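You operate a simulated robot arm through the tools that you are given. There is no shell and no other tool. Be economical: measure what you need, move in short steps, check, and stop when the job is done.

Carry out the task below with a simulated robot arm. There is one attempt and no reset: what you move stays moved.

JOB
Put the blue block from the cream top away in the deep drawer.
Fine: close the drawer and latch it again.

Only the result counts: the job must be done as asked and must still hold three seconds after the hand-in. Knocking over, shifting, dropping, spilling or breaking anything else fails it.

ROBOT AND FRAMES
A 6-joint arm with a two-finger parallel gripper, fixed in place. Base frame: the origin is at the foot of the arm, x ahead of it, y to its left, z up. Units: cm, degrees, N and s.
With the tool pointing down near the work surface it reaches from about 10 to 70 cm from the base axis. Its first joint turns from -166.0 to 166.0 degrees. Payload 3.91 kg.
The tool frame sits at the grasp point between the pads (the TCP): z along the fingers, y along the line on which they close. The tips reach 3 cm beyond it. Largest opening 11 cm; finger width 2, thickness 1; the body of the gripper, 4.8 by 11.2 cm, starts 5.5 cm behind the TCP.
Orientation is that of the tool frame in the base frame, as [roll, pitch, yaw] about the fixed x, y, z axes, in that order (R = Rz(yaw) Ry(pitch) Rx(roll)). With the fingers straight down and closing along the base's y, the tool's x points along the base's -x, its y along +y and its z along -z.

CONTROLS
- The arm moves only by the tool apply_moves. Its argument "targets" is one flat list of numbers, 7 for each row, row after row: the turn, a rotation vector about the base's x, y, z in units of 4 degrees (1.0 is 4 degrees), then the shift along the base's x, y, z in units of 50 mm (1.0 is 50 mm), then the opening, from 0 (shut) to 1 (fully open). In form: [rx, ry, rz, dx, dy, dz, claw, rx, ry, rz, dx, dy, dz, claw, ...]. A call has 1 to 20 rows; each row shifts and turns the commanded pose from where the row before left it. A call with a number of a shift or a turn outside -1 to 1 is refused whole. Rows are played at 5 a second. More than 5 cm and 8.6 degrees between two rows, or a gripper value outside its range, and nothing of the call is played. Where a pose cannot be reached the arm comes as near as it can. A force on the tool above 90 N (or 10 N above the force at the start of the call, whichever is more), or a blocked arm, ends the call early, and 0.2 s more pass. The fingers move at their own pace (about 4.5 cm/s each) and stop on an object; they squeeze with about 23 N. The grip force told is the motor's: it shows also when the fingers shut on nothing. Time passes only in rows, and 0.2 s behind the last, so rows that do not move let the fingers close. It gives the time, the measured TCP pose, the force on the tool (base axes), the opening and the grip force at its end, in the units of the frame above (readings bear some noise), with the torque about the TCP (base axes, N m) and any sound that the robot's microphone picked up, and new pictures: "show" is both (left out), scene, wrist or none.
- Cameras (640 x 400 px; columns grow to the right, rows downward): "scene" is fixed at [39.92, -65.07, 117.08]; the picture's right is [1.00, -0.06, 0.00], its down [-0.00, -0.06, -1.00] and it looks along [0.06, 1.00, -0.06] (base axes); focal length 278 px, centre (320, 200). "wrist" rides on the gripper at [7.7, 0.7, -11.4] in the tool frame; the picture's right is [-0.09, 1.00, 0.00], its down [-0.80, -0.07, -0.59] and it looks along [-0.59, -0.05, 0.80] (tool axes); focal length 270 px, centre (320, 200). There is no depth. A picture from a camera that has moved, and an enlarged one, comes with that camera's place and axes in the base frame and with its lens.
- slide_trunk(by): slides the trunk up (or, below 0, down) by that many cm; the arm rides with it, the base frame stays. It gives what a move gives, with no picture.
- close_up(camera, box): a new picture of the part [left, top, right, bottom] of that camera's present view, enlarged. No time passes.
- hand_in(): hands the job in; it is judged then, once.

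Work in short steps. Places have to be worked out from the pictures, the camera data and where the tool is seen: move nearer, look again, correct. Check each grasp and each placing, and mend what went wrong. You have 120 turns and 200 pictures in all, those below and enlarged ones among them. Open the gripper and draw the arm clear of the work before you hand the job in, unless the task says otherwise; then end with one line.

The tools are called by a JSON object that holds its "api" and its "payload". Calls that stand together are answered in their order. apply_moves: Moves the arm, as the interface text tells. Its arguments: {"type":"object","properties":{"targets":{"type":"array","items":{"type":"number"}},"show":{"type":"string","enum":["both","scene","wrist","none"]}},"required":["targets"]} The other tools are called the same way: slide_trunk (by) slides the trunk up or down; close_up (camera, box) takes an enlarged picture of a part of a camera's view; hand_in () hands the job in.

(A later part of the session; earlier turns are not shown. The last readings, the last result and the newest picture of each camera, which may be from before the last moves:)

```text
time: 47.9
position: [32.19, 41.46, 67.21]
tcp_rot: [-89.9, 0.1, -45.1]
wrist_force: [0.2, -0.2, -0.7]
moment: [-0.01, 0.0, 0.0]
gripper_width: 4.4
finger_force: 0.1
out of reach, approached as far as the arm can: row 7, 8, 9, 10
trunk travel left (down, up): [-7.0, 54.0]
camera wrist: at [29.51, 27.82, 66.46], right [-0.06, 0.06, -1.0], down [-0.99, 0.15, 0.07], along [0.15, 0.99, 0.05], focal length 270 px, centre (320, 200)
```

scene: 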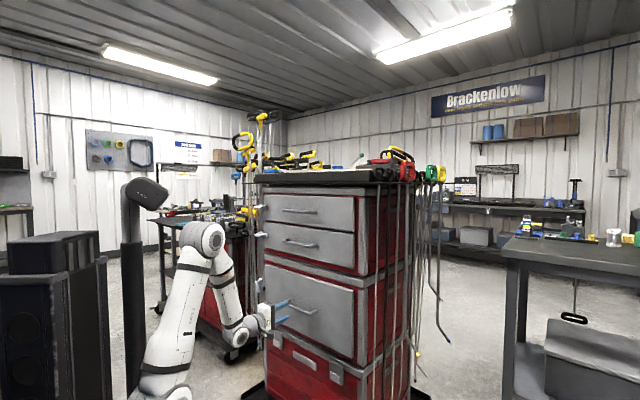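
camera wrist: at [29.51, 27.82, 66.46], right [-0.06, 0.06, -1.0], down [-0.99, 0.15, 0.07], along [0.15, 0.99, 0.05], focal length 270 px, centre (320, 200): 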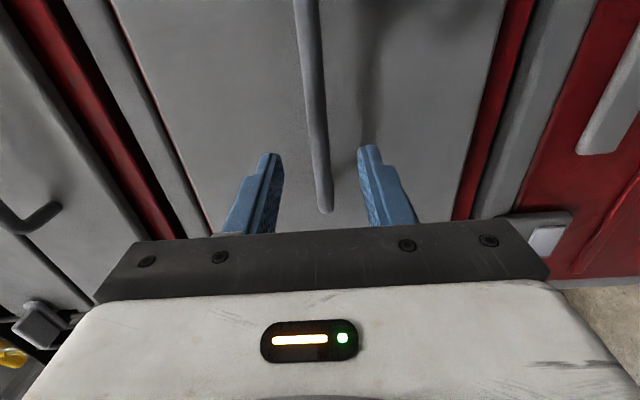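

The straight-on pose is too close to the base to pull the drawer. I'll yaw the tool 48° clockwise, so that it approaches the handle obliquely and the wrist has room while pulling.

{"api": "apply_moves", "payload": {"targets": [0, 0, -1, 0, 0, 0, 0.4, 0, 0, -1, 0, 0, 0, 0.4, 0, 0, -1, 0, 0, 0, 0.4, 0, 0, -1, 0, 0, 0, 0.4, 0, 0, -1, 0, 0, 0, 0.4, 0, 0, -1, 0, 0, 0, 0.4, 0, 0, -1, 0, 0, 0, 0.4, 0, 0, -1, 0, 0, 0, 0.4, 0, 0, -1, 0, 0, 0, 0.4, 0, 0, -1, 0, 0, 0, 0.4, 0, 0, -1, 0, 0, 0, 0.4, 0, 0, -1, 0, 0, 0, 0.4, 0, 0, 0, 0, 0, 0, 0.4]}}

```text
time: 50.7
position: [32.15, 41.27, 67.12]
tcp_rot: [-89.9, 0.1, -93.2]
wrist_force: [-0.5, 0.9, 0.2]
moment: [0.04, 0.0, -0.01]
gripper_width: 4.36
finger_force: 0.1
trunk travel left (down, up): [-7.0, 54.0]
camera wrist: at [20.31, 34.26, 66.46], right [0.01, 0.09, -1.0], down [-0.55, 0.83, 0.07], along [0.83, 0.55, 0.05], focal length 270 px, centre (320, 200)
```

scene: 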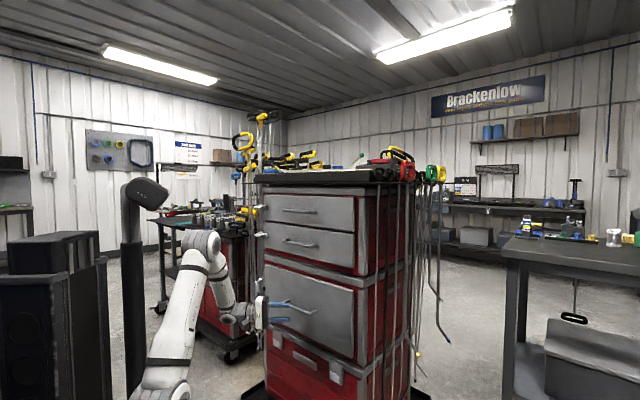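
wrist: 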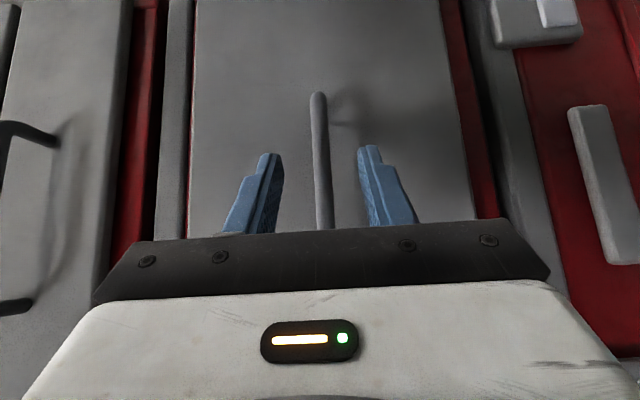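

The handle lies between the fingers. I move in along the cabinet normal by 6 cm.

{"api": "apply_moves", "payload": {"targets": [0, 0, 0, 0.216, 0.216, 0, 0.4, 0, 0, 0, 0.216, 0.216, 0, 0.4, 0, 0, 0, 0.216, 0.216, 0, 0.4, 0, 0, 0, 0.216, 0.216, 0, 0.4, 0, 0, 0, 0, 0, 0, 0.4], "show": "wrist"}}

{"api": "close_up", "payload": {"camera": "scene", "box": [230, 270, 330, 340]}}

```text
time: 51.9
position: [36.45, 45.67, 67.24]
tcp_rot: [-90.0, 0.2, -93.1]
wrist_force: [-0.2, -0.1, 0.3]
moment: [-0.03, 0.0, -0.02]
gripper_width: 4.4
finger_force: 0.0
trunk travel left (down, up): [-7.0, 54.0]
camera wrist: at [24.71, 38.55, 66.46], right [0.01, 0.09, -1.0], down [-0.55, 0.83, 0.07], along [0.83, 0.55, 0.05], focal length 270 px, centre (320, 200)
```

wrist: 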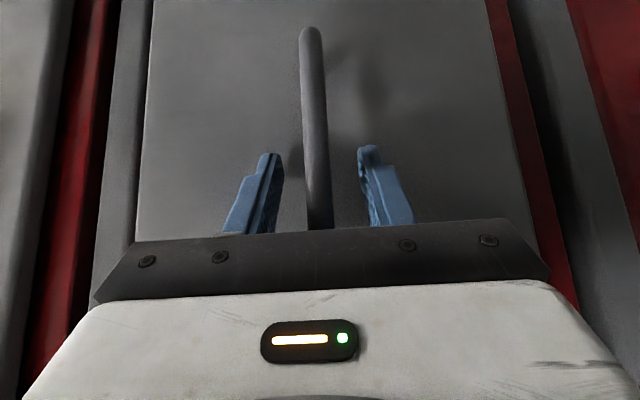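

```text
5.71 times, centred on (280, 305) of scene
camera zoom: at [39.92, -65.07, 117.08], right [1.0, -0.06, 0.0], down [0.0, -0.06, -1.0], along [0.06, 1.0, -0.06], focal length 1587 px, centre (549, -400)
```

zoom: 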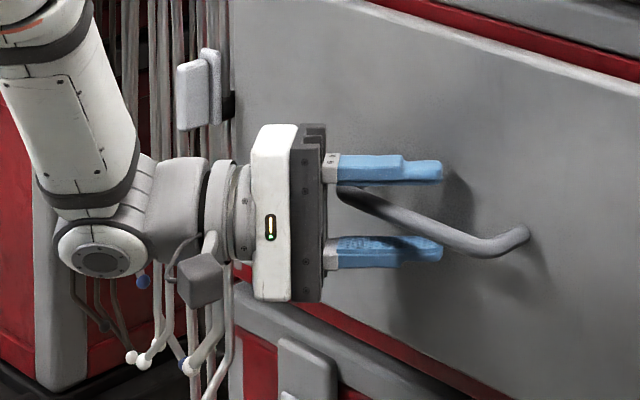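

The bar crosses between the pads just ahead of the TCP. Close on it.

{"api": "apply_moves", "payload": {"targets": [0, 0, 0, 0, 0, 0, 0.2, 0, 0, 0, 0, 0, 0, 0, 0, 0, 0, 0, 0, 0, 0, 0, 0, 0, 0, 0, 0, 0, 0, 0, 0, 0, 0, 0, 0], "show": "wrist"}}

```text
time: 53.1
position: [36.57, 45.7, 67.21]
tcp_rot: [-89.9, 0.1, -93.1]
wrist_force: [0.6, 0.4, 1.6]
moment: [0.01, 0.0, -0.08]
gripper_width: 1.26
finger_force: 44.9
trunk travel left (down, up): [-7.0, 54.0]
camera wrist: at [24.7, 38.54, 66.48], right [0.01, 0.09, -1.0], down [-0.55, 0.83, 0.07], along [0.83, 0.55, 0.05], focal length 270 px, centre (320, 200)
```

wrist: 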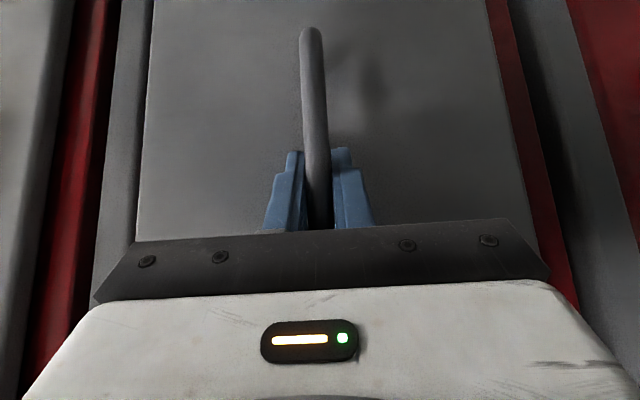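

Gripped at 1.26 cm. Pull slowly 4 cm along the outward normal.

{"api": "apply_moves", "payload": {"targets": [0, 0, 0, -0.1, -0.1, 0, 0, 0, 0, 0, -0.1, -0.1, 0, 0, 0, 0, 0, -0.1, -0.1, 0, 0, 0, 0, 0, -0.1, -0.1, 0, 0, 0, 0, 0, -0.1, -0.1, 0, 0, 0, 0, 0, -0.1, -0.1, 0, 0]}}

```text
time: 54.5
position: [33.58, 42.49, 67.21]
tcp_rot: [-89.9, 0.1, -93.1]
wrist_force: [7.8, -4.1, 5.9]
moment: [-0.01, 0.02, 0.6]
gripper_width: 1.28
finger_force: 45.1
trunk travel left (down, up): [-7.0, 54.0]
camera wrist: at [21.67, 35.52, 66.47], right [0.01, 0.09, -1.0], down [-0.55, 0.83, 0.07], along [0.83, 0.55, 0.06], focal length 270 px, centre (320, 200)
```

scene: 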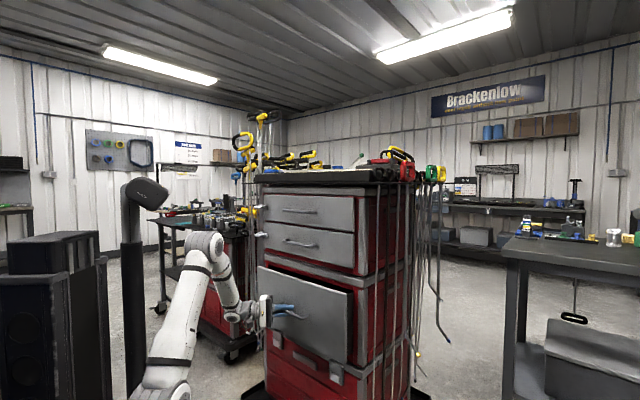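
wrist: 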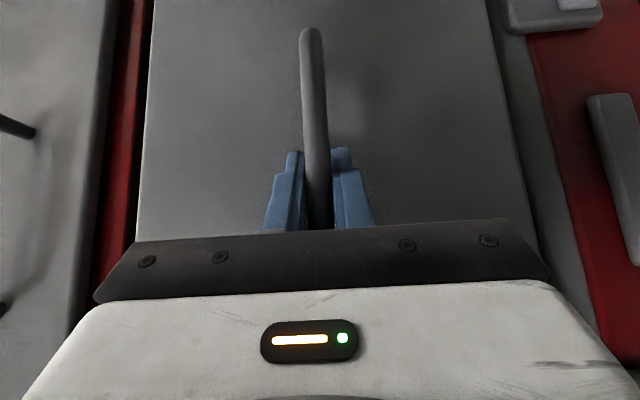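

The drawer opens freely. Continue 9 cm more.

{"api": "apply_moves", "payload": {"targets": [0, 0, 0, -0.13, -0.13, 0, 0, 0, 0, 0, -0.13, -0.13, 0, 0, 0, 0, 0, -0.13, -0.13, 0, 0, 0, 0, 0, -0.13, -0.13, 0, 0, 0, 0, 0, -0.13, -0.13, 0, 0, 0, 0, 0, -0.13, -0.13, 0, 0, 0, 0, 0, -0.13, -0.13, 0, 0, 0, 0, 0, -0.13, -0.13, 0, 0, 0, 0, 0, -0.13, -0.13, 0, 0, 0, 0, 0, -0.13, -0.13, 0, 0], "show": "scene"}}

```text
time: 56.7
position: [26.94, 36.07, 67.26]
tcp_rot: [-89.9, 0.1, -93.2]
wrist_force: [10.4, -7.7, 9.8]
moment: [-0.07, -0.02, 0.96]
gripper_width: 1.28
finger_force: 44.8
trunk travel left (down, up): [-7.0, 54.0]
```

scene: 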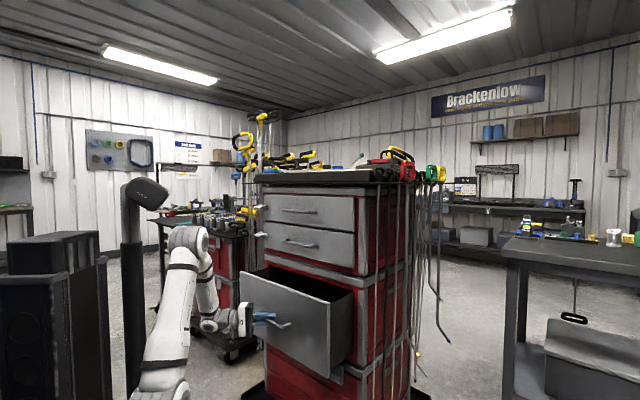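

{"api": "apply_moves", "payload": {"targets": [0, 0, 0, -0.13, -0.13, 0, 0, 0, 0, 0, -0.13, -0.13, 0, 0, 0, 0, 0, -0.13, -0.13, 0, 0, 0, 0, 0, -0.13, -0.13, 0, 0, 0, 0, 0, -0.13, -0.13, 0, 0, 0, 0, 0, -0.13, -0.13, 0, 0, 0, 0, 0, -0.13, -0.13, 0, 0, 0, 0, 0, -0.13, -0.13, 0, 0, 0, 0, 0, -0.13, -0.13, 0, 0, 0, 0, 0, -0.13, -0.13, 0, 0]}}

```text
time: 58.9
position: [20.49, 29.62, 67.16]
tcp_rot: [-89.9, 0.2, -93.1]
wrist_force: [13.1, -11.6, 21.7]
moment: [-0.05, 0.09, -0.11]
gripper_width: 1.29
finger_force: 45.2
trunk travel left (down, up): [-7.0, 54.0]
camera wrist: at [8.61, 22.47, 66.46], right [0.01, 0.09, -1.0], down [-0.55, 0.83, 0.07], along [0.83, 0.55, 0.06], focal length 270 px, centre (320, 200)
```

scene: 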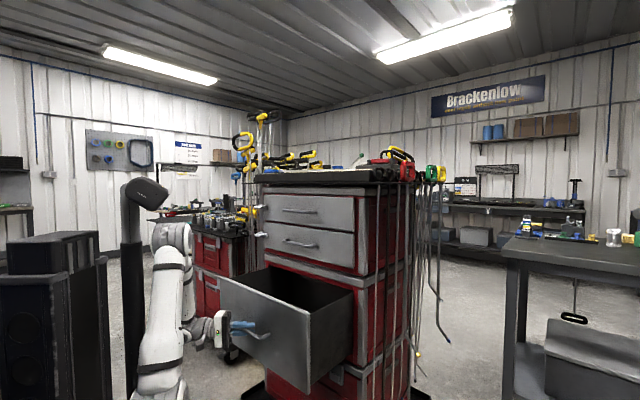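
wrist: 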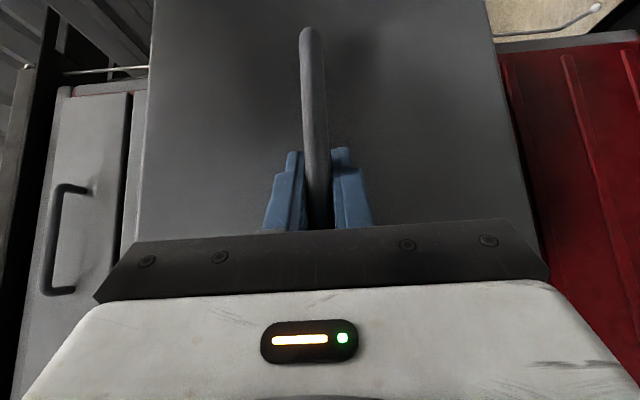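

Drawer open about 22 cm. Release and back off along the tool axis (-x).

{"api": "apply_moves", "payload": {"targets": [0, 0, 0, 0, 0, 0, 0.35, 0, 0, 0, 0, 0, 0, 0.35, 0, 0, 0, 0, 0, 0, 0.35, 0, 0, 0, -0.3, 0, 0, 0.35, 0, 0, 0, -0.3, 0, 0, 0.35, 0, 0, 0, -0.3, 0, 0, 0.35, 0, 0, 0, -0.3, 0, 0, 0.35, 0, 0, 0, -0.3, 0, 0, 0.35, 0, 0, 0, -0.3, 0, 0, 0.35, 0, 0, 0, -0.3, 0, 0, 0.35, 0, 0, 0, 0, 0, 0, 0.35]}}

```text
time: 61.5
position: [13.5, 28.91, 67.66]
tcp_rot: [-90.7, 1.3, -100.2]
wrist_force: [0.2, -0.3, 0.1]
moment: [0.04, 0.02, 0.0]
gripper_width: 3.85
finger_force: 0.0
trunk travel left (down, up): [-7.0, 54.0]
stopped in row 11: the arm was blocked; the commanded pose is now the measured one
camera wrist: at [0.93, 23.34, 67.02], right [0.01, 0.11, -0.99], down [-0.44, 0.89, 0.1], along [0.9, 0.44, 0.06], focal length 270 px, centre (320, 200)
```

scene: 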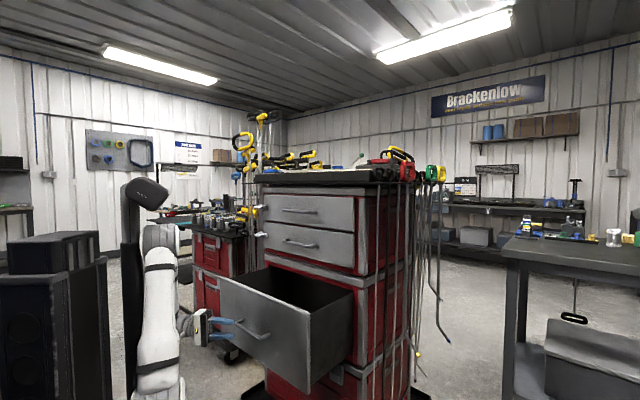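
wrist: 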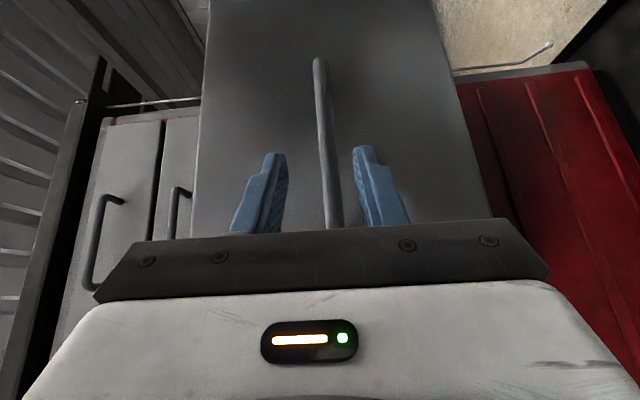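

Fingers are clear of the handle. I raise the trunk so the entire arm goes straight up, then look.

{"api": "slide_trunk", "payload": {"by": 35}}

{"api": "close_up", "payload": {"camera": "scene", "box": [90, 140, 380, 390]}}

```text
time: 65.0
position: [13.57, 28.97, 102.78]
tcp_rot: [-90.7, 1.3, -100.0]
wrist_force: [-0.1, 0.1, 0.0]
moment: [-0.01, 0.02, 0.0]
gripper_width: 3.85
finger_force: 0.0
trunk travel left (down, up): [-42.0, 19.0]
```

```text
1.60 times, centred on (235, 265) of scene
camera zoom: at [39.92, -65.07, 117.08], right [1.0, -0.06, 0.0], down [0.0, -0.06, -1.0], along [0.06, 1.0, -0.06], focal length 444 px, centre (456, 96)
```

zoom: 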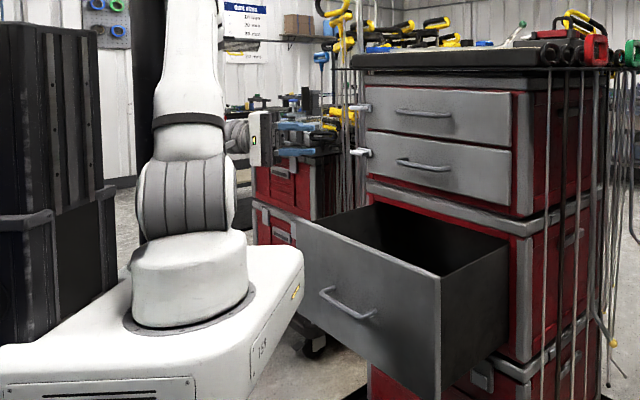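

Drawer stays open. Now tilt the tool back to pointing down (about its own x), moving slightly outward.

{"api": "apply_moves", "payload": {"targets": [0.174, 0.985, 0, 0.1, 0.05, 0.1, 0.6, 0.174, 0.985, 0, 0.1, 0.05, 0.1, 0.6, 0.174, 0.985, 0, 0.1, 0.05, 0.1, 0.6, 0.174, 0.985, 0, 0.1, 0.05, 0.1, 0.6, 0.174, 0.985, 0, 0.1, 0.05, 0.1, 0.6, 0.174, 0.985, 0, 0.1, 0.05, 0.1, 0.6, 0.174, 0.985, 0, 0.1, 0.05, 0.1, 0.6, 0.174, 0.985, 0, 0.1, 0.05, 0.1, 0.6, 0.174, 0.985, 0, 0.1, 0.05, 0.1, 0.6, 0.174, 0.985, 0, 0.1, 0.05, 0.1, 0.6, 0.174, 0.985, 0, 0.1, 0.05, 0, 0.6, 0.174, 0.985, 0, 0.1, 0.05, 0, 0.6, 0.174, 0.985, 0, 0.1, 0.05, 0, 0.6, 0.174, 0.985, 0, 0.1, 0.05, 0, 0.6, 0.174, 0.985, 0, 0.1, 0.05, 0, 0.6, 0.174, 0.985, 0, 0, 0, 0, 0.6, 0.174, 0.985, 0, 0, 0, 0, 0.6, 0.174, 0.985, 0, 0, 0, 0, 0.6, 0.174, 0.985, 0, 0, 0, 0, 0.6, 0.174, 0.985, 0, 0, 0, 0, 0.6], "show": "scene"}}

```text
time: 69.2
position: [20.91, 32.63, 107.69]
tcp_rot: [-170.8, 0.4, -101.3]
wrist_force: [-0.4, 0.8, 0.1]
moment: [0.02, 0.0, 0.01]
gripper_width: 6.59
finger_force: 0.2
trunk travel left (down, up): [-42.0, 19.0]
```

scene: 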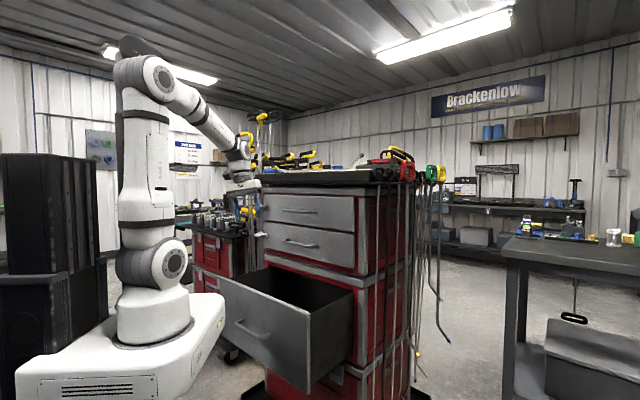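

Finish the tilt and yaw to -135, then raise the trunk to its top.

{"api": "apply_moves", "payload": {"targets": [0.2, 0.98, 0, 0, 0, 0.2, 0.6, 0.2, 0.98, 0, 0, 0, 0.2, 0.6, 0.06, 0.29, 0, 0, 0, 0.2, 0.6, 0, 0, -1, 0, 0, 0.2, 0.6, 0, 0, -1, 0, 0, 0.2, 0.6, 0, 0, -1, 0, 0, 0.2, 0.6, 0, 0, -1, 0, 0, 0.2, 0.6, 0, 0, -1, 0, 0, 0.2, 0.6, 0, 0, -1, 0, 0, 0.2, 0.6, 0, 0, -1, 0, 0, 0.2, 0.6, 0, 0, -1, 0, 0, 0.2, 0.6, 0, 0, -0.5, 0, 0, 0.2, 0.6], "show": "none"}}

{"api": "slide_trunk", "payload": {"by": 19}}

```text
time: 71.8
position: [21.01, 32.76, 119.74]
tcp_rot: [-179.9, 0.5, -135.5]
wrist_force: [-0.1, 0.3, -0.2]
moment: [0.01, -0.03, 0.0]
gripper_width: 6.57
finger_force: 0.1
trunk travel left (down, up): [-42.0, 19.0]
```

```text
time: 73.8
position: [21.13, 32.75, 138.79]
tcp_rot: [-179.8, 0.3, -135.4]
wrist_force: [0.2, -0.2, -0.5]
moment: [-0.01, -0.01, 0.0]
gripper_width: 6.6
finger_force: 0.0
trunk travel left (down, up): [-61.0, 0.0]
```

Move forward over the top near the block at z 139 to look.

{"api": "apply_moves", "payload": {"targets": [0, 0, 0, 0.6, 0.3, 0, 0.6, 0, 0, 0, 0.6, 0.3, 0, 0.6, 0, 0, 0, 0.6, 0.3, 0, 0.6, 0, 0, 0, 0.6, 0.3, 0, 0.6, 0, 0, 0, 0.6, 0.3, 0, 0.6, 0, 0, 0, 0.6, 0.3, 0, 0.6, 0, 0, 0, 0.6, 0.3, 0, 0.6, 0, 0, 0, 0.6, 0.3, 0, 0.6, 0, 0, 0, 0.6, 0.3, 0, 0.6, 0, 0, 0, 0, 0, 0, 0.6]}}

```text
time: 76.0
position: [48.02, 46.08, 138.89]
tcp_rot: [-179.9, 0.4, -135.4]
wrist_force: [0.0, -0.1, -0.1]
moment: [-0.02, -0.02, -0.04]
gripper_width: 6.6
finger_force: 0.0
trunk travel left (down, up): [-61.0, 0.0]
camera wrist: at [41.96, 41.13, 150.22], right [-0.64, 0.77, 0.0], down [0.62, 0.51, 0.6], along [0.46, 0.38, -0.8], focal length 270 px, centre (320, 200)
```

scene: 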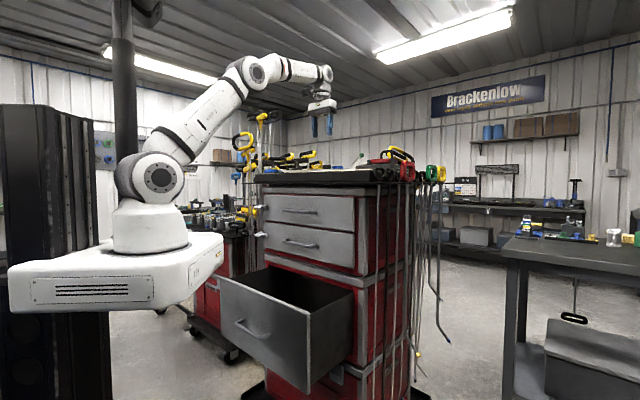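
wrist: 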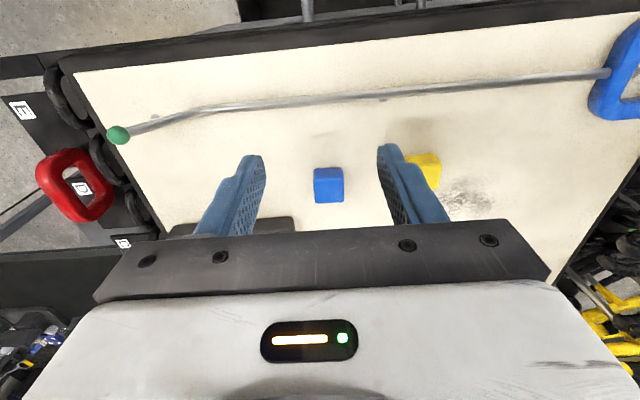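

Block ≈ (54.5, 52.8, 124.5). I advance 6 cm and descend to about z 132.

{"api": "apply_moves", "payload": {"targets": [0, 0, 0, 0.21, 0.21, -0.35, 0.6, 0, 0, 0, 0.21, 0.21, -0.35, 0.6, 0, 0, 0, 0.21, 0.21, -0.35, 0.6, 0, 0, 0, 0.21, 0.21, -0.35, 0.6, 0, 0, 0, 0, 0, 0, 0.6]}}

{"api": "close_up", "payload": {"camera": "scene", "box": [260, 80, 440, 200]}}

```text
time: 77.2
position: [52.25, 50.4, 131.81]
tcp_rot: [-179.9, 0.4, -135.4]
wrist_force: [-0.6, -0.7, -1.1]
moment: [0.0, 0.0, -0.01]
gripper_width: 6.6
finger_force: 0.0
trunk travel left (down, up): [-61.0, 0.0]
camera wrist: at [46.16, 45.39, 143.19], right [-0.64, 0.77, 0.0], down [0.62, 0.51, 0.6], along [0.46, 0.38, -0.8], focal length 270 px, centre (320, 200)
```

scene: 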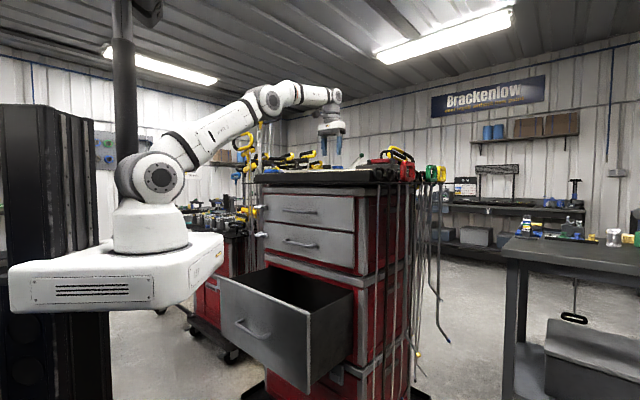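
wrist: 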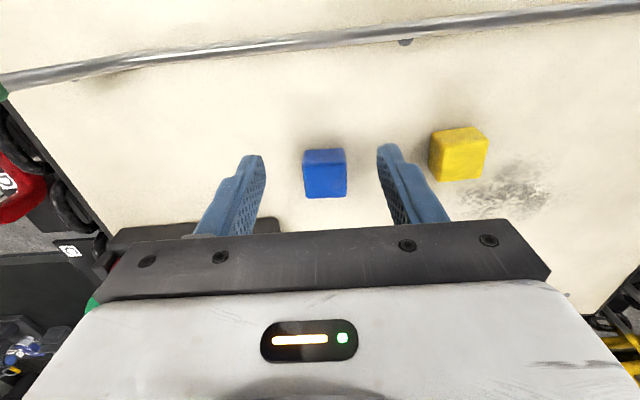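

```text
3.33 times, centred on (350, 140) of scene
camera zoom: at [39.92, -65.07, 117.08], right [1.0, -0.06, 0.0], down [0.0, -0.06, -1.0], along [0.06, 1.0, -0.06], focal length 926 px, centre (220, 400)
```

zoom: 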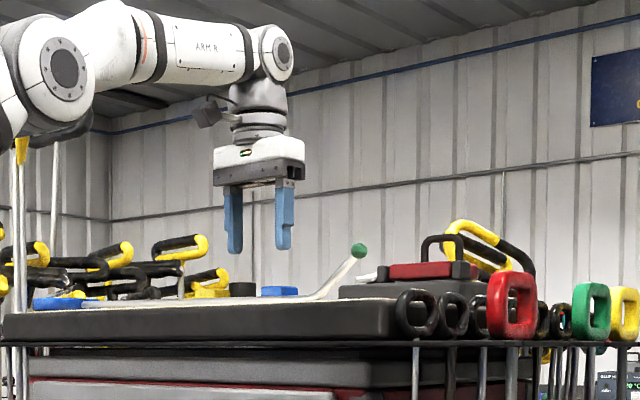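

I align over the block at (54.7, 53) and lower so the tips are around its top height.

{"api": "apply_moves", "payload": {"targets": [0, 0, 0, 0.25, 0.26, 0, 0.6, 0, 0, 0, 0.25, 0.26, -0.2, 0.6, 0, 0, 0, 0, 0, -0.35, 0.6, 0, 0, 0, 0, 0, -0.3, 0.6, 0, 0, 0, 0, 0, 0, 0.6], "show": "wrist"}}

{"api": "close_up", "payload": {"camera": "scene", "box": [290, 120, 380, 190]}}

```text
time: 78.4
position: [53.74, 51.85, 126.81]
tcp_rot: [-180.0, 0.3, -135.4]
wrist_force: [0.1, 0.3, 0.1]
moment: [-0.02, -0.02, -0.03]
gripper_width: 6.6
finger_force: 0.1
out of reach, approached as far as the arm can: row 1, 2
trunk travel left (down, up): [-61.0, 0.0]
camera wrist: at [47.71, 46.89, 138.2], right [-0.64, 0.77, 0.0], down [0.62, 0.51, 0.6], along [0.46, 0.38, -0.8], focal length 270 px, centre (320, 200)
```

wrist: 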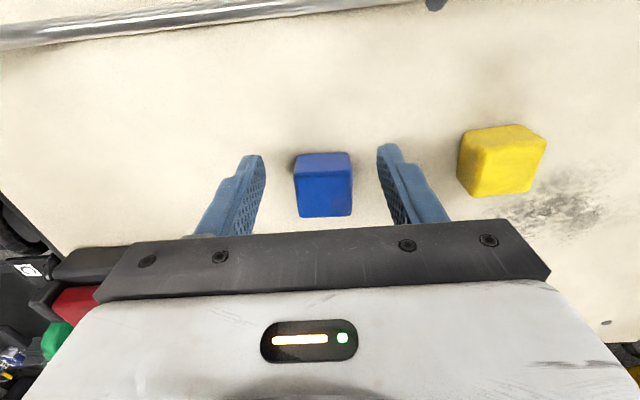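

```text
5.71 times, centred on (335, 155) of scene
camera zoom: at [39.92, -65.07, 117.08], right [1.0, -0.06, 0.0], down [0.0, -0.06, -1.0], along [0.06, 1.0, -0.06], focal length 1587 px, centre (234, 457)
```

zoom: 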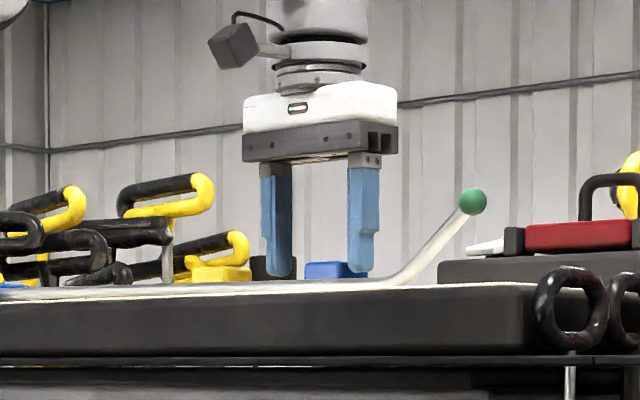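

Slightly short radially (~1.3 cm). I lower to z 125 first (more reach), then advance.

{"api": "apply_moves", "payload": {"targets": [0, 0, 0, 0, 0, -0.18, 0.6, 0, 0, 0, 0, 0, -0.18, 0.6, 0, 0, 0, 0.1, 0.1, 0, 0.6, 0, 0, 0, 0.1, 0.1, 0, 0.6, 0, 0, 0, 0, 0, 0, 0.6], "show": "wrist"}}

{"api": "close_up", "payload": {"camera": "scene", "box": [290, 120, 380, 190]}}

```text
time: 79.6
position: [54.7, 52.95, 125.02]
tcp_rot: [180.0, 0.4, -135.5]
wrist_force: [0.8, 0.4, 1.3]
moment: [0.03, 0.05, -0.02]
gripper_width: 6.58
finger_force: 0.0
trunk travel left (down, up): [-61.0, 0.0]
camera wrist: at [48.7, 47.92, 136.4], right [-0.64, 0.77, 0.0], down [0.62, 0.51, 0.6], along [0.46, 0.38, -0.8], focal length 270 px, centre (320, 200)
```

wrist: 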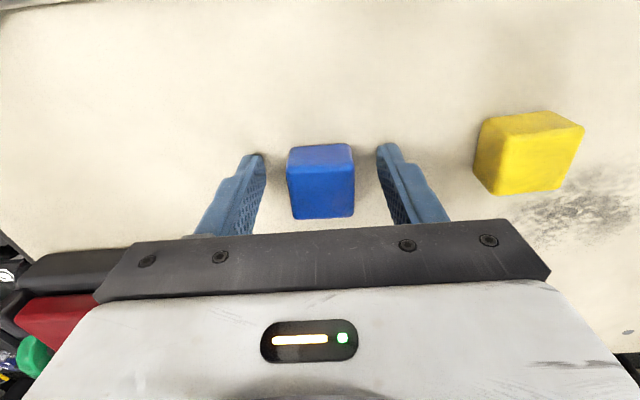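

```text
5.71 times, centred on (335, 155) of scene
camera zoom: at [39.92, -65.07, 117.08], right [1.0, -0.06, 0.0], down [0.0, -0.06, -1.0], along [0.06, 1.0, -0.06], focal length 1587 px, centre (234, 457)
```

zoom: 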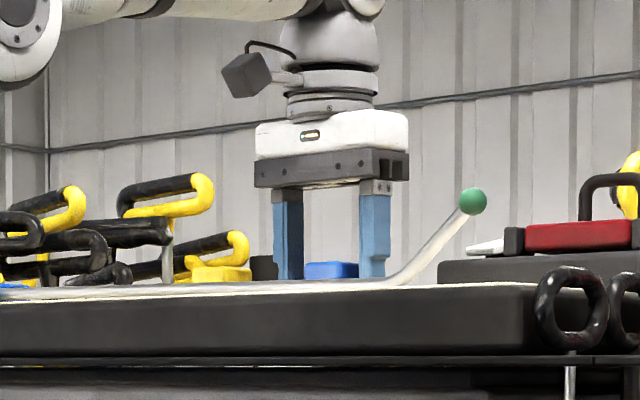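

Block centered between the fingers; advance another 0.5 cm and close.

{"api": "apply_moves", "payload": {"targets": [0, 0, 0, 0.07, 0.07, 0, 0.6, 0, 0, 0, 0, 0, 0, 0.4, 0, 0, 0, 0, 0, 0, 0.2, 0, 0, 0, 0, 0, 0, 0, 0, 0, 0, 0, 0, 0, 0, 0, 0, 0, 0, 0, 0, 0], "show": "wrist"}}

```text
time: 81.0
position: [55.11, 53.29, 125.06]
tcp_rot: [-179.8, 0.4, -135.5]
wrist_force: [-1.2, 1.0, 3.6]
moment: [0.04, 0.11, -0.03]
gripper_width: 3.54
finger_force: 23.0
trunk travel left (down, up): [-61.0, 0.0]
camera wrist: at [49.02, 48.26, 136.4], right [-0.64, 0.77, 0.0], down [0.62, 0.51, 0.6], along [0.46, 0.38, -0.8], focal length 270 px, centre (320, 200)
```

wrist: 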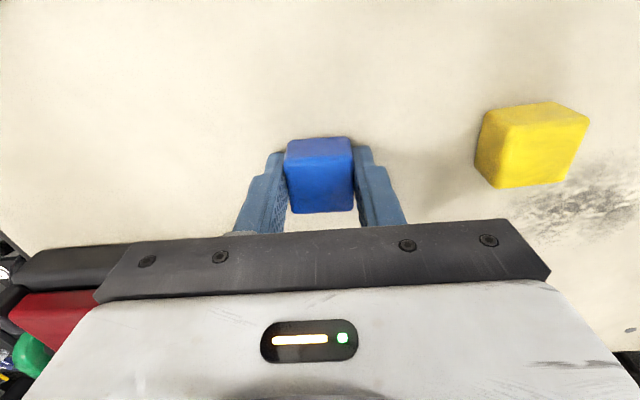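

Block held (3.5 cm). Lift, then retract backwards and up.

{"api": "apply_moves", "payload": {"targets": [0, 0, 0, 0, 0, 0.15, 0, 0, 0, 0, -0.05, -0.05, 0.25, 0, 0, 0, 0, -0.15, -0.15, 0.35, 0, 0, 0, 0, -0.25, -0.25, 0.4, 0, 0, 0, 0, -0.3, -0.3, 0.4, 0, 0, 0, 0, -0.3, -0.3, 0.3, 0, 0, 0, 0, 0, 0, 0, 0]}}

```text
time: 82.6
position: [49.83, 47.91, 134.06]
tcp_rot: [-179.8, 0.3, -135.5]
wrist_force: [-0.6, 0.7, -0.5]
moment: [0.04, 0.02, -0.01]
gripper_width: 3.54
finger_force: 22.9
trunk travel left (down, up): [-61.0, 0.0]
camera wrist: at [43.79, 43.05, 145.54], right [-0.64, 0.77, 0.0], down [0.62, 0.51, 0.6], along [0.46, 0.38, -0.8], focal length 270 px, centre (320, 200)
```

scene: 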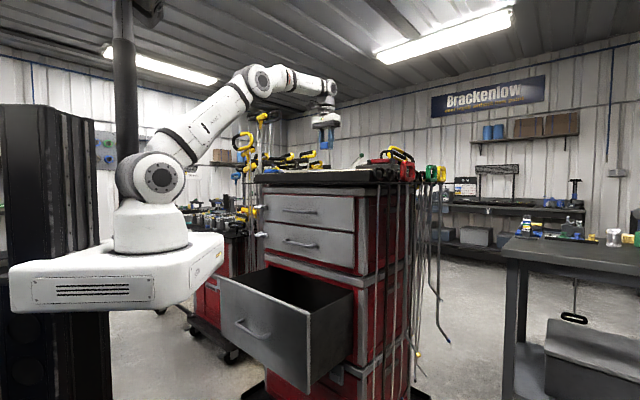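
wrist: 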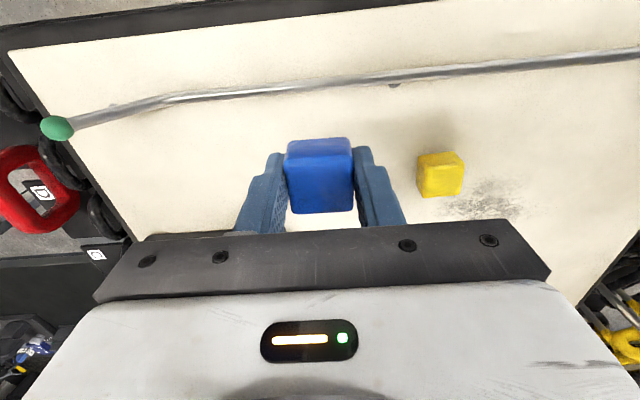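

Secure. I retract to above the open drawer (r≈50, t≈5) and yaw by 90° so camera lies along the drawer's width.

{"api": "apply_moves", "payload": {"targets": [0, 0, 0, -0.45, -0.225, 0, 0, 0, 0, 0, -0.45, -0.225, 0, 0, 0, 0, 0, -0.45, -0.225, 0, 0, 0, 0, 0, -0.45, -0.225, 0, 0, 0, 0, 0, -0.45, -0.225, 0, 0, 0, 0, 0, -0.45, -0.225, 0, 0, 0, 0, 0, -0.45, -0.225, 0, 0, 0, 0, 0, -0.45, -0.225, 0, 0, 0, 0, 1, 0, 0, 0, 0, 0, 0, 1, 0, 0, 0, 0, 0, 0, 1, 0, 0, 0, 0, 0, 0, 1, 0, 0, 0, 0, 0, 0, 1, 0, 0, 0, 0, 0, 0, 1, 0, 0, 0, 0, 0, 0, 1, 0, 0, 0, 0, 0, 0, 1, 0, 0, 0, 0, 0, 0, 1, 0, 0, 0, 0, 0, 0, 1, 0, 0, 0, 0], "show": "none"}}

{"api": "apply_moves", "payload": {"targets": [0, 0, 1, 0, 0, 0, 0, 0, 0, 1, 0, 0, 0, 0, 0, 0, 1, 0, 0, 0, 0, 0, 0, 1, 0, 0, 0, 0, 0, 0, 1, 0, 0, 0, 0, 0, 0, 1, 0, 0, 0, 0, 0, 0, 1, 0, 0, 0, 0, 0, 0, 1, 0, 0, 0, 0, 0, 0, 1, 0, 0, 0, 0, 0, 0, 1, 0, 0, 0, 0, 0, 0, 1, 0, 0, 0, 0, 0, 0, 1, 0, 0, 0, 0, 0, 0, 0.6, 0, 0, 0, 0]}}

```text
time: 86.4
position: [31.75, 39.06, 134.16]
tcp_rot: [-179.9, 0.3, -95.4]
wrist_force: [-0.2, 1.5, -0.6]
moment: [-0.02, -0.02, -0.02]
gripper_width: 3.55
finger_force: 22.8
trunk travel left (down, up): [-61.0, 0.0]
```

```text
time: 89.2
position: [31.86, 39.01, 134.28]
tcp_rot: [-179.9, 0.3, -45.0]
wrist_force: [-0.1, 0.4, -0.3]
moment: [0.0, 0.01, -0.02]
gripper_width: 3.54
finger_force: 23.5
trunk travel left (down, up): [-61.0, 0.0]
camera wrist: at [36.81, 33.02, 145.63], right [-0.77, -0.64, 0.0], down [-0.51, 0.61, 0.6], along [-0.38, 0.46, -0.8], focal length 270 px, centre (320, 200)
```

scene: 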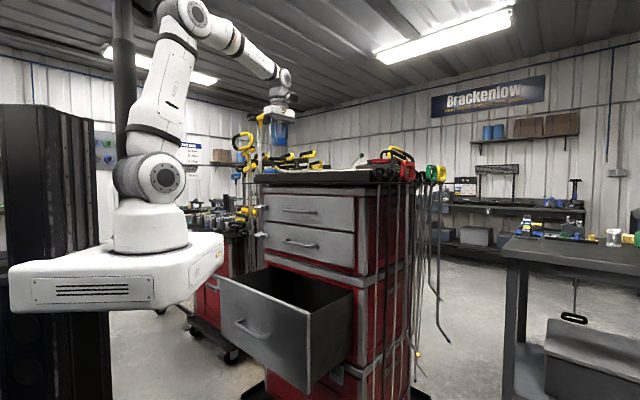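
wrist: 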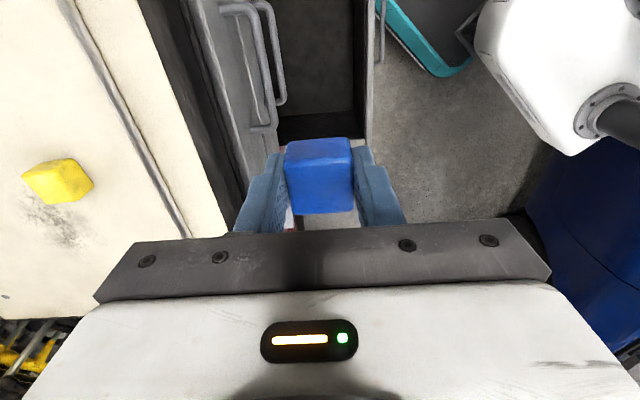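

Drawer interior spans r≈41–61 below me; the top lip reaches r≈60 and handles 58.8. I shift to r≈49.3 and lower by trunk.

{"api": "apply_moves", "payload": {"targets": [0, 0, 0, -0.11, -0.11, 0, 0, 0, 0, 0, 0, 0, 0, 0], "show": "none"}}

{"api": "slide_trunk", "payload": {"by": -30}}

{"api": "apply_moves", "payload": {"targets": [0, 0, 0, 0, 0, 0, 0]}}

```text
time: 89.8
position: [31.23, 38.56, 134.24]
tcp_rot: [-180.0, 0.4, -45.1]
wrist_force: [0.2, -0.3, -0.3]
moment: [0.05, 0.01, 0.0]
gripper_width: 3.51
finger_force: 23.6
trunk travel left (down, up): [-61.0, 0.0]
```

```text
time: 92.8
position: [31.17, 38.48, 104.32]
tcp_rot: [-180.0, 0.5, -45.0]
wrist_force: [-0.4, 0.9, -1.0]
moment: [-0.01, -0.04, -0.01]
gripper_width: 3.53
finger_force: 22.9
trunk travel left (down, up): [-31.0, 30.0]
```

```text
time: 93.2
position: [31.28, 38.49, 104.27]
tcp_rot: [-179.9, 0.4, -45.0]
wrist_force: [-0.9, 0.7, -0.7]
moment: [0.02, -0.01, 0.02]
gripper_width: 3.54
finger_force: 22.8
trunk travel left (down, up): [-31.0, 30.0]
camera wrist: at [36.24, 32.45, 115.67], right [-0.77, -0.64, 0.0], down [-0.51, 0.61, 0.6], along [-0.38, 0.46, -0.8], focal length 270 px, centre (320, 200)
```

scene: 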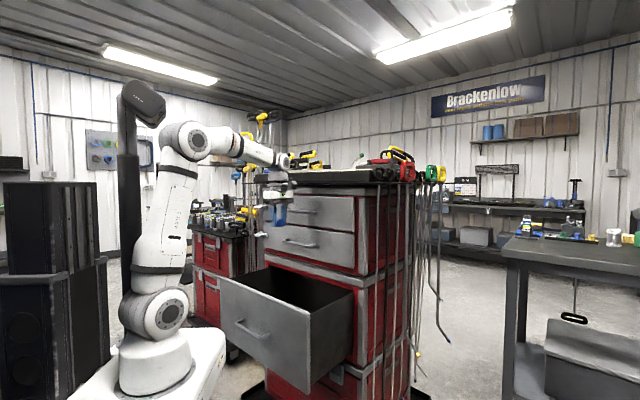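
wrist: 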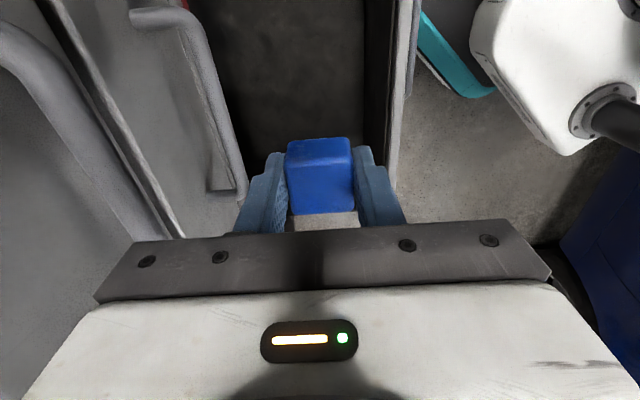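

{"api": "close_up", "payload": {"camera": "scene", "box": [200, 120, 340, 230]}}

{"api": "close_up", "payload": {"camera": "wrist", "box": [160, 0, 460, 190]}}

```text
3.64 times, centred on (270, 175) of scene
camera zoom: at [39.92, -65.07, 117.08], right [1.0, -0.06, 0.0], down [0.0, -0.06, -1.0], along [0.06, 1.0, -0.06], focal length 1010 px, centre (502, 291)
```

zoom: 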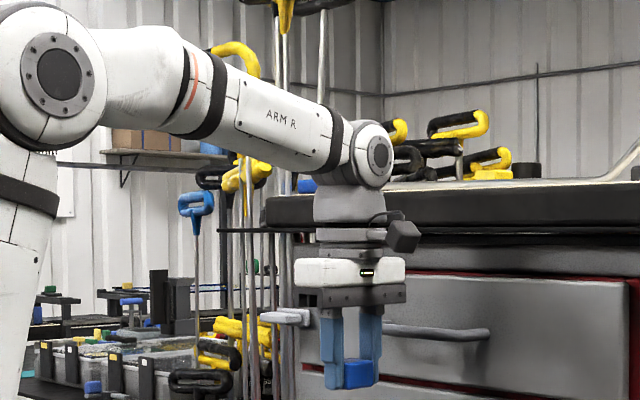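

```text
2.11 times, centred on (310, 95) of wrist
camera zoom: at [36.24, 32.45, 115.67], right [-0.77, -0.64, 0.0], down [-0.51, 0.61, 0.6], along [-0.38, 0.46, -0.8], focal length 569 px, centre (341, 421)
```

zoom: 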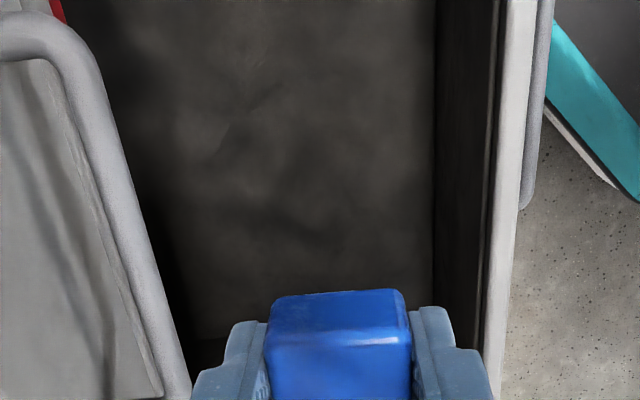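

Clear everywhere and drawer is empty. Lower further with the trunk, then step down with the arm.

{"api": "slide_trunk", "payload": {"by": -27}}

{"api": "apply_moves", "payload": {"targets": [0, 0, 0, 0, 0, -0.4, 0, 0, 0, 0, 0, 0, -0.4, 0, 0, 0, 0, 0, 0, -0.4, 0]}}

```text
time: 96.0
position: [31.3, 38.46, 77.25]
tcp_rot: [-179.9, 0.5, -45.0]
wrist_force: [-0.2, 0.6, -0.6]
moment: [-0.03, 0.0, -0.01]
gripper_width: 3.52
finger_force: 22.9
trunk travel left (down, up): [-4.0, 57.0]
```

```text
time: 96.8
position: [31.33, 38.5, 71.15]
tcp_rot: [-179.9, 0.3, -45.0]
wrist_force: [-0.1, -1.2, -0.4]
moment: [0.01, -0.01, 0.01]
gripper_width: 3.53
finger_force: 22.6
trunk travel left (down, up): [-4.0, 57.0]
camera wrist: at [36.3, 32.48, 82.62], right [-0.77, -0.64, 0.0], down [-0.51, 0.61, 0.6], along [-0.38, 0.46, -0.8], focal length 270 px, centre (320, 200)
```

scene: 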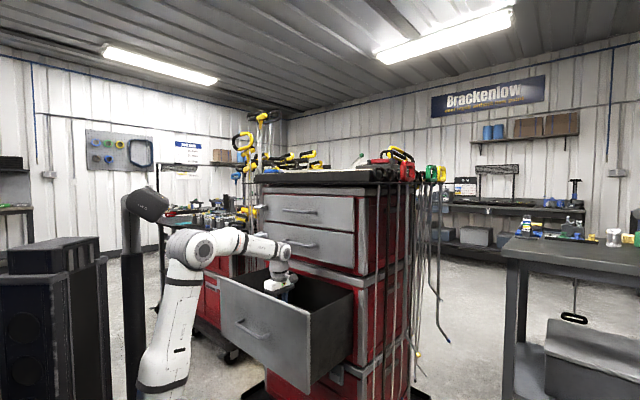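
wrist: 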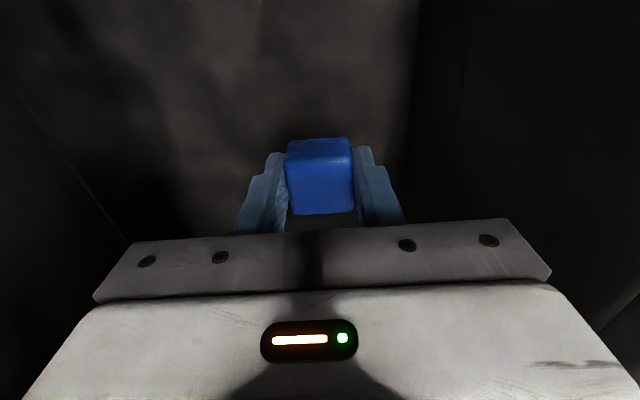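

{"api": "apply_moves", "payload": {"targets": [0, 0, 0, 0, 0, -0.3, 0, 0, 0, 0, 0, 0, -0.3, 0, 0, 0, 0, 0, 0, -0.3, 0, 0, 0, 0, 0, 0, -0.2, 0], "show": "wrist"}}

{"api": "close_up", "payload": {"camera": "scene", "box": [210, 220, 360, 320]}}

```text
time: 97.8
position: [31.2, 38.41, 65.9]
tcp_rot: [-179.9, 0.4, -45.0]
wrist_force: [-0.7, -0.1, -0.6]
moment: [-0.02, -0.01, -0.01]
gripper_width: 3.51
finger_force: 23.2
trunk travel left (down, up): [-4.0, 57.0]
camera wrist: at [36.22, 32.45, 77.18], right [-0.77, -0.64, 0.0], down [-0.51, 0.61, 0.6], along [-0.38, 0.46, -0.8], focal length 270 px, centre (320, 200)
```

wrist: 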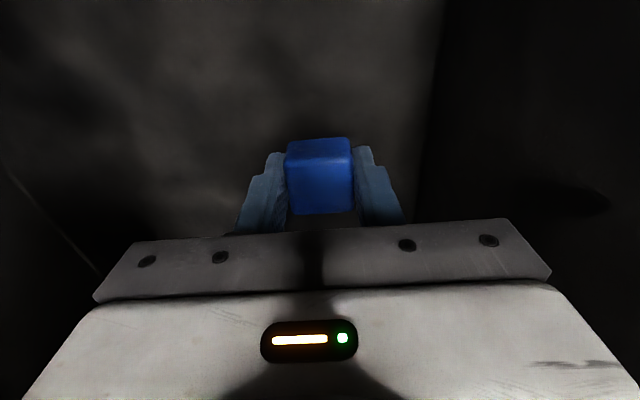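

```text
4.00 times, centred on (285, 270) of scene
camera zoom: at [39.92, -65.07, 117.08], right [1.0, -0.06, 0.0], down [0.0, -0.06, -1.0], along [0.06, 1.0, -0.06], focal length 1111 px, centre (460, -80)
```

zoom: 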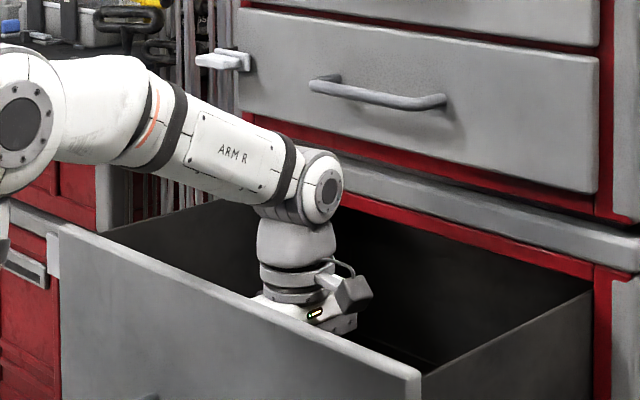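

{"api": "apply_moves", "payload": {"targets": [0, 0, 0, 0, 0, -0.1, 0, 0, 0, 0, 0, 0, -0.1, 0, 0, 0, 0, 0, 0, -0.1, 0, 0, 0, 0, 0, 0, -0.1, 0], "show": "none"}}

{"api": "apply_moves", "payload": {"targets": [0, 0, 0, 0, 0, -0.08, 0, 0, 0, 0, 0, 0, -0.08, 0], "show": "wrist"}}

```text
time: 98.8
position: [31.27, 38.51, 63.74]
tcp_rot: [-179.9, 0.4, -45.0]
wrist_force: [0.8, 0.1, 0.4]
moment: [0.0, 0.0, 0.01]
gripper_width: 3.56
finger_force: 22.9
trunk travel left (down, up): [-4.0, 57.0]
```

```text
time: 99.4
position: [31.24, 38.5, 62.85]
tcp_rot: [-179.8, 0.3, -45.0]
wrist_force: [-0.7, 0.2, -0.8]
moment: [0.02, 0.01, 0.0]
gripper_width: 3.5
finger_force: 23.6
trunk travel left (down, up): [-4.0, 57.0]
camera wrist: at [36.24, 32.47, 74.34], right [-0.77, -0.64, 0.0], down [-0.51, 0.61, 0.6], along [-0.38, 0.46, -0.8], focal length 270 px, centre (320, 200)
```

wrist: 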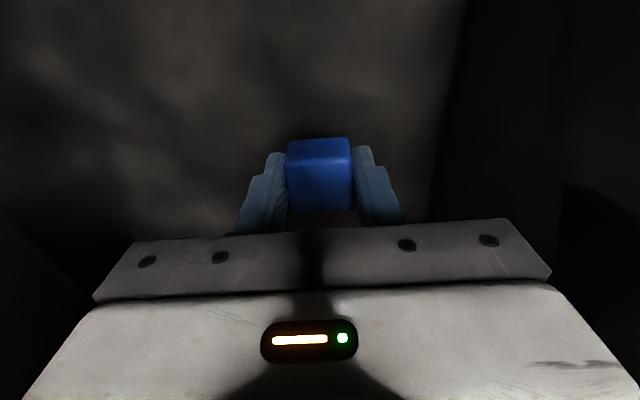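

No contact yet; continue in small steps while watching the vertical force.

{"api": "apply_moves", "payload": {"targets": [0, 0, 0, 0, 0, -0.08, 0, 0, 0, 0, 0, 0, -0.08, 0], "show": "none"}}

{"api": "apply_moves", "payload": {"targets": [0, 0, 0, 0, 0, -0.06, 0, 0, 0, 0, 0, 0, -0.06, 0], "show": "none"}}

{"api": "apply_moves", "payload": {"targets": [0, 0, 0, 0, 0, -0.06, 0, 0, 0, 0, 0, 0, 0, 0], "show": "wrist"}}

```text
time: 100.0
position: [31.22, 38.48, 62.1]
tcp_rot: [-179.9, 0.4, -45.1]
wrist_force: [-0.9, 0.8, 0.4]
moment: [-0.01, -0.02, 0.01]
gripper_width: 3.55
finger_force: 22.7
trunk travel left (down, up): [-4.0, 57.0]
```

```text
time: 100.6
position: [31.24, 38.48, 61.61]
tcp_rot: [-179.8, 0.4, -45.1]
wrist_force: [0.5, 0.2, -1.0]
moment: [0.0, 0.01, -0.03]
gripper_width: 3.54
finger_force: 22.2
trunk travel left (down, up): [-4.0, 57.0]
```

```text
time: 101.2
position: [31.22, 38.51, 61.33]
tcp_rot: [-179.9, 0.4, -44.9]
wrist_force: [0.3, 0.5, -0.9]
moment: [-0.01, 0.0, -0.01]
gripper_width: 3.53
finger_force: 22.7
trunk travel left (down, up): [-4.0, 57.0]
camera wrist: at [36.21, 32.47, 72.66], right [-0.77, -0.64, 0.0], down [-0.51, 0.61, 0.6], along [-0.38, 0.46, -0.8], focal length 270 px, centre (320, 200)
```

wrist: 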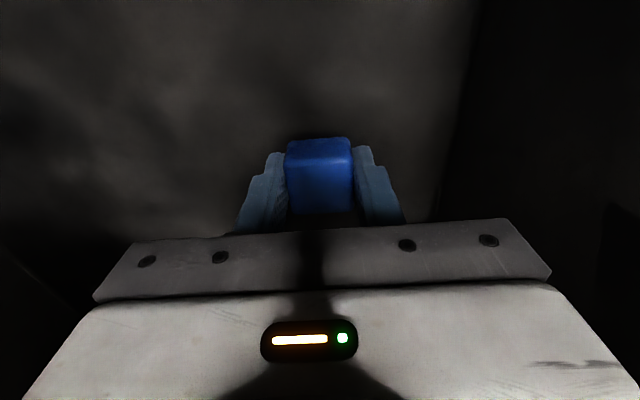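

{"api": "apply_moves", "payload": {"targets": [0, 0, 0, 0, 0, -0.08, 0, 0, 0, 0, 0, 0, -0.08, 0], "show": "none"}}

{"api": "close_up", "payload": {"camera": "scene", "box": [180, 220, 330, 320]}}

```text
time: 101.8
position: [31.18, 38.54, 60.47]
tcp_rot: [-179.8, 0.4, -45.0]
wrist_force: [0.8, -0.8, -0.1]
moment: [-0.03, -0.02, 0.01]
gripper_width: 3.53
finger_force: 23.1
trunk travel left (down, up): [-4.0, 57.0]
```

```text
4.00 times, centred on (255, 270) of scene
camera zoom: at [39.92, -65.07, 117.08], right [1.0, -0.06, 0.0], down [0.0, -0.06, -1.0], along [0.06, 1.0, -0.06], focal length 1111 px, centre (580, -80)
```

zoom: 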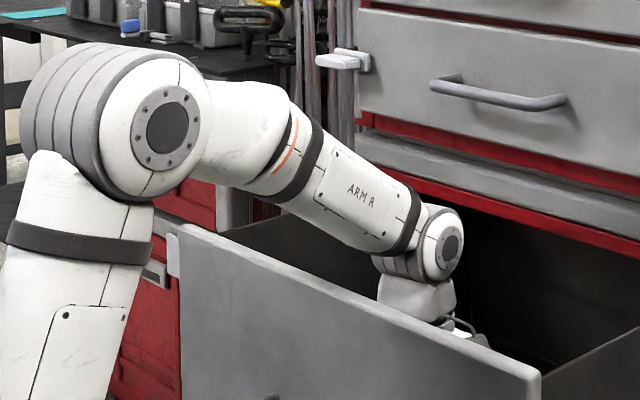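

{"api": "apply_moves", "payload": {"targets": [0, 0, 0, 0, 0, -0.06, 0, 0, 0, 0, 0, 0, -0.06, 0], "show": "none"}}

{"api": "apply_moves", "payload": {"targets": [0, 0, 0, 0, 0, -0.06, 0, 0, 0, 0, 0, 0, -0.06, 0], "show": "wrist"}}

```text
time: 102.4
position: [31.16, 38.54, 59.86]
tcp_rot: [-180.0, 0.3, -45.0]
wrist_force: [-0.9, -0.2, -0.4]
moment: [0.01, 0.01, -0.01]
gripper_width: 3.54
finger_force: 23.3
trunk travel left (down, up): [-4.0, 57.0]
```

```text
time: 103.0
position: [31.2, 38.58, 59.38]
tcp_rot: [-179.9, 0.4, -45.0]
wrist_force: [-0.4, -1.0, 3.6]
moment: [-0.1, 0.04, 0.02]
gripper_width: 3.53
finger_force: 23.0
trunk travel left (down, up): [-4.0, 57.0]
camera wrist: at [36.23, 32.44, 70.7], right [-0.77, -0.64, 0.0], down [-0.51, 0.61, 0.6], along [-0.38, 0.46, -0.8], focal length 270 px, centre (320, 200)
```

wrist: 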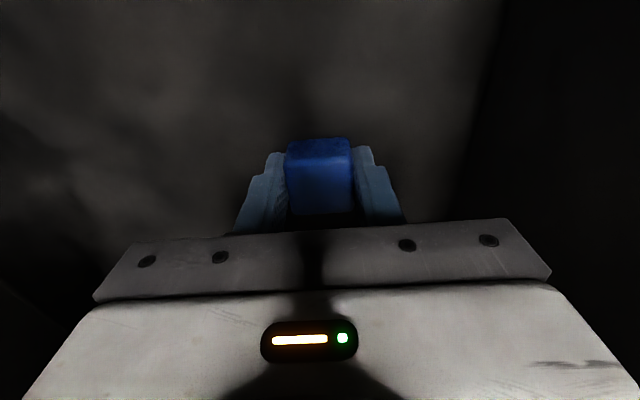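

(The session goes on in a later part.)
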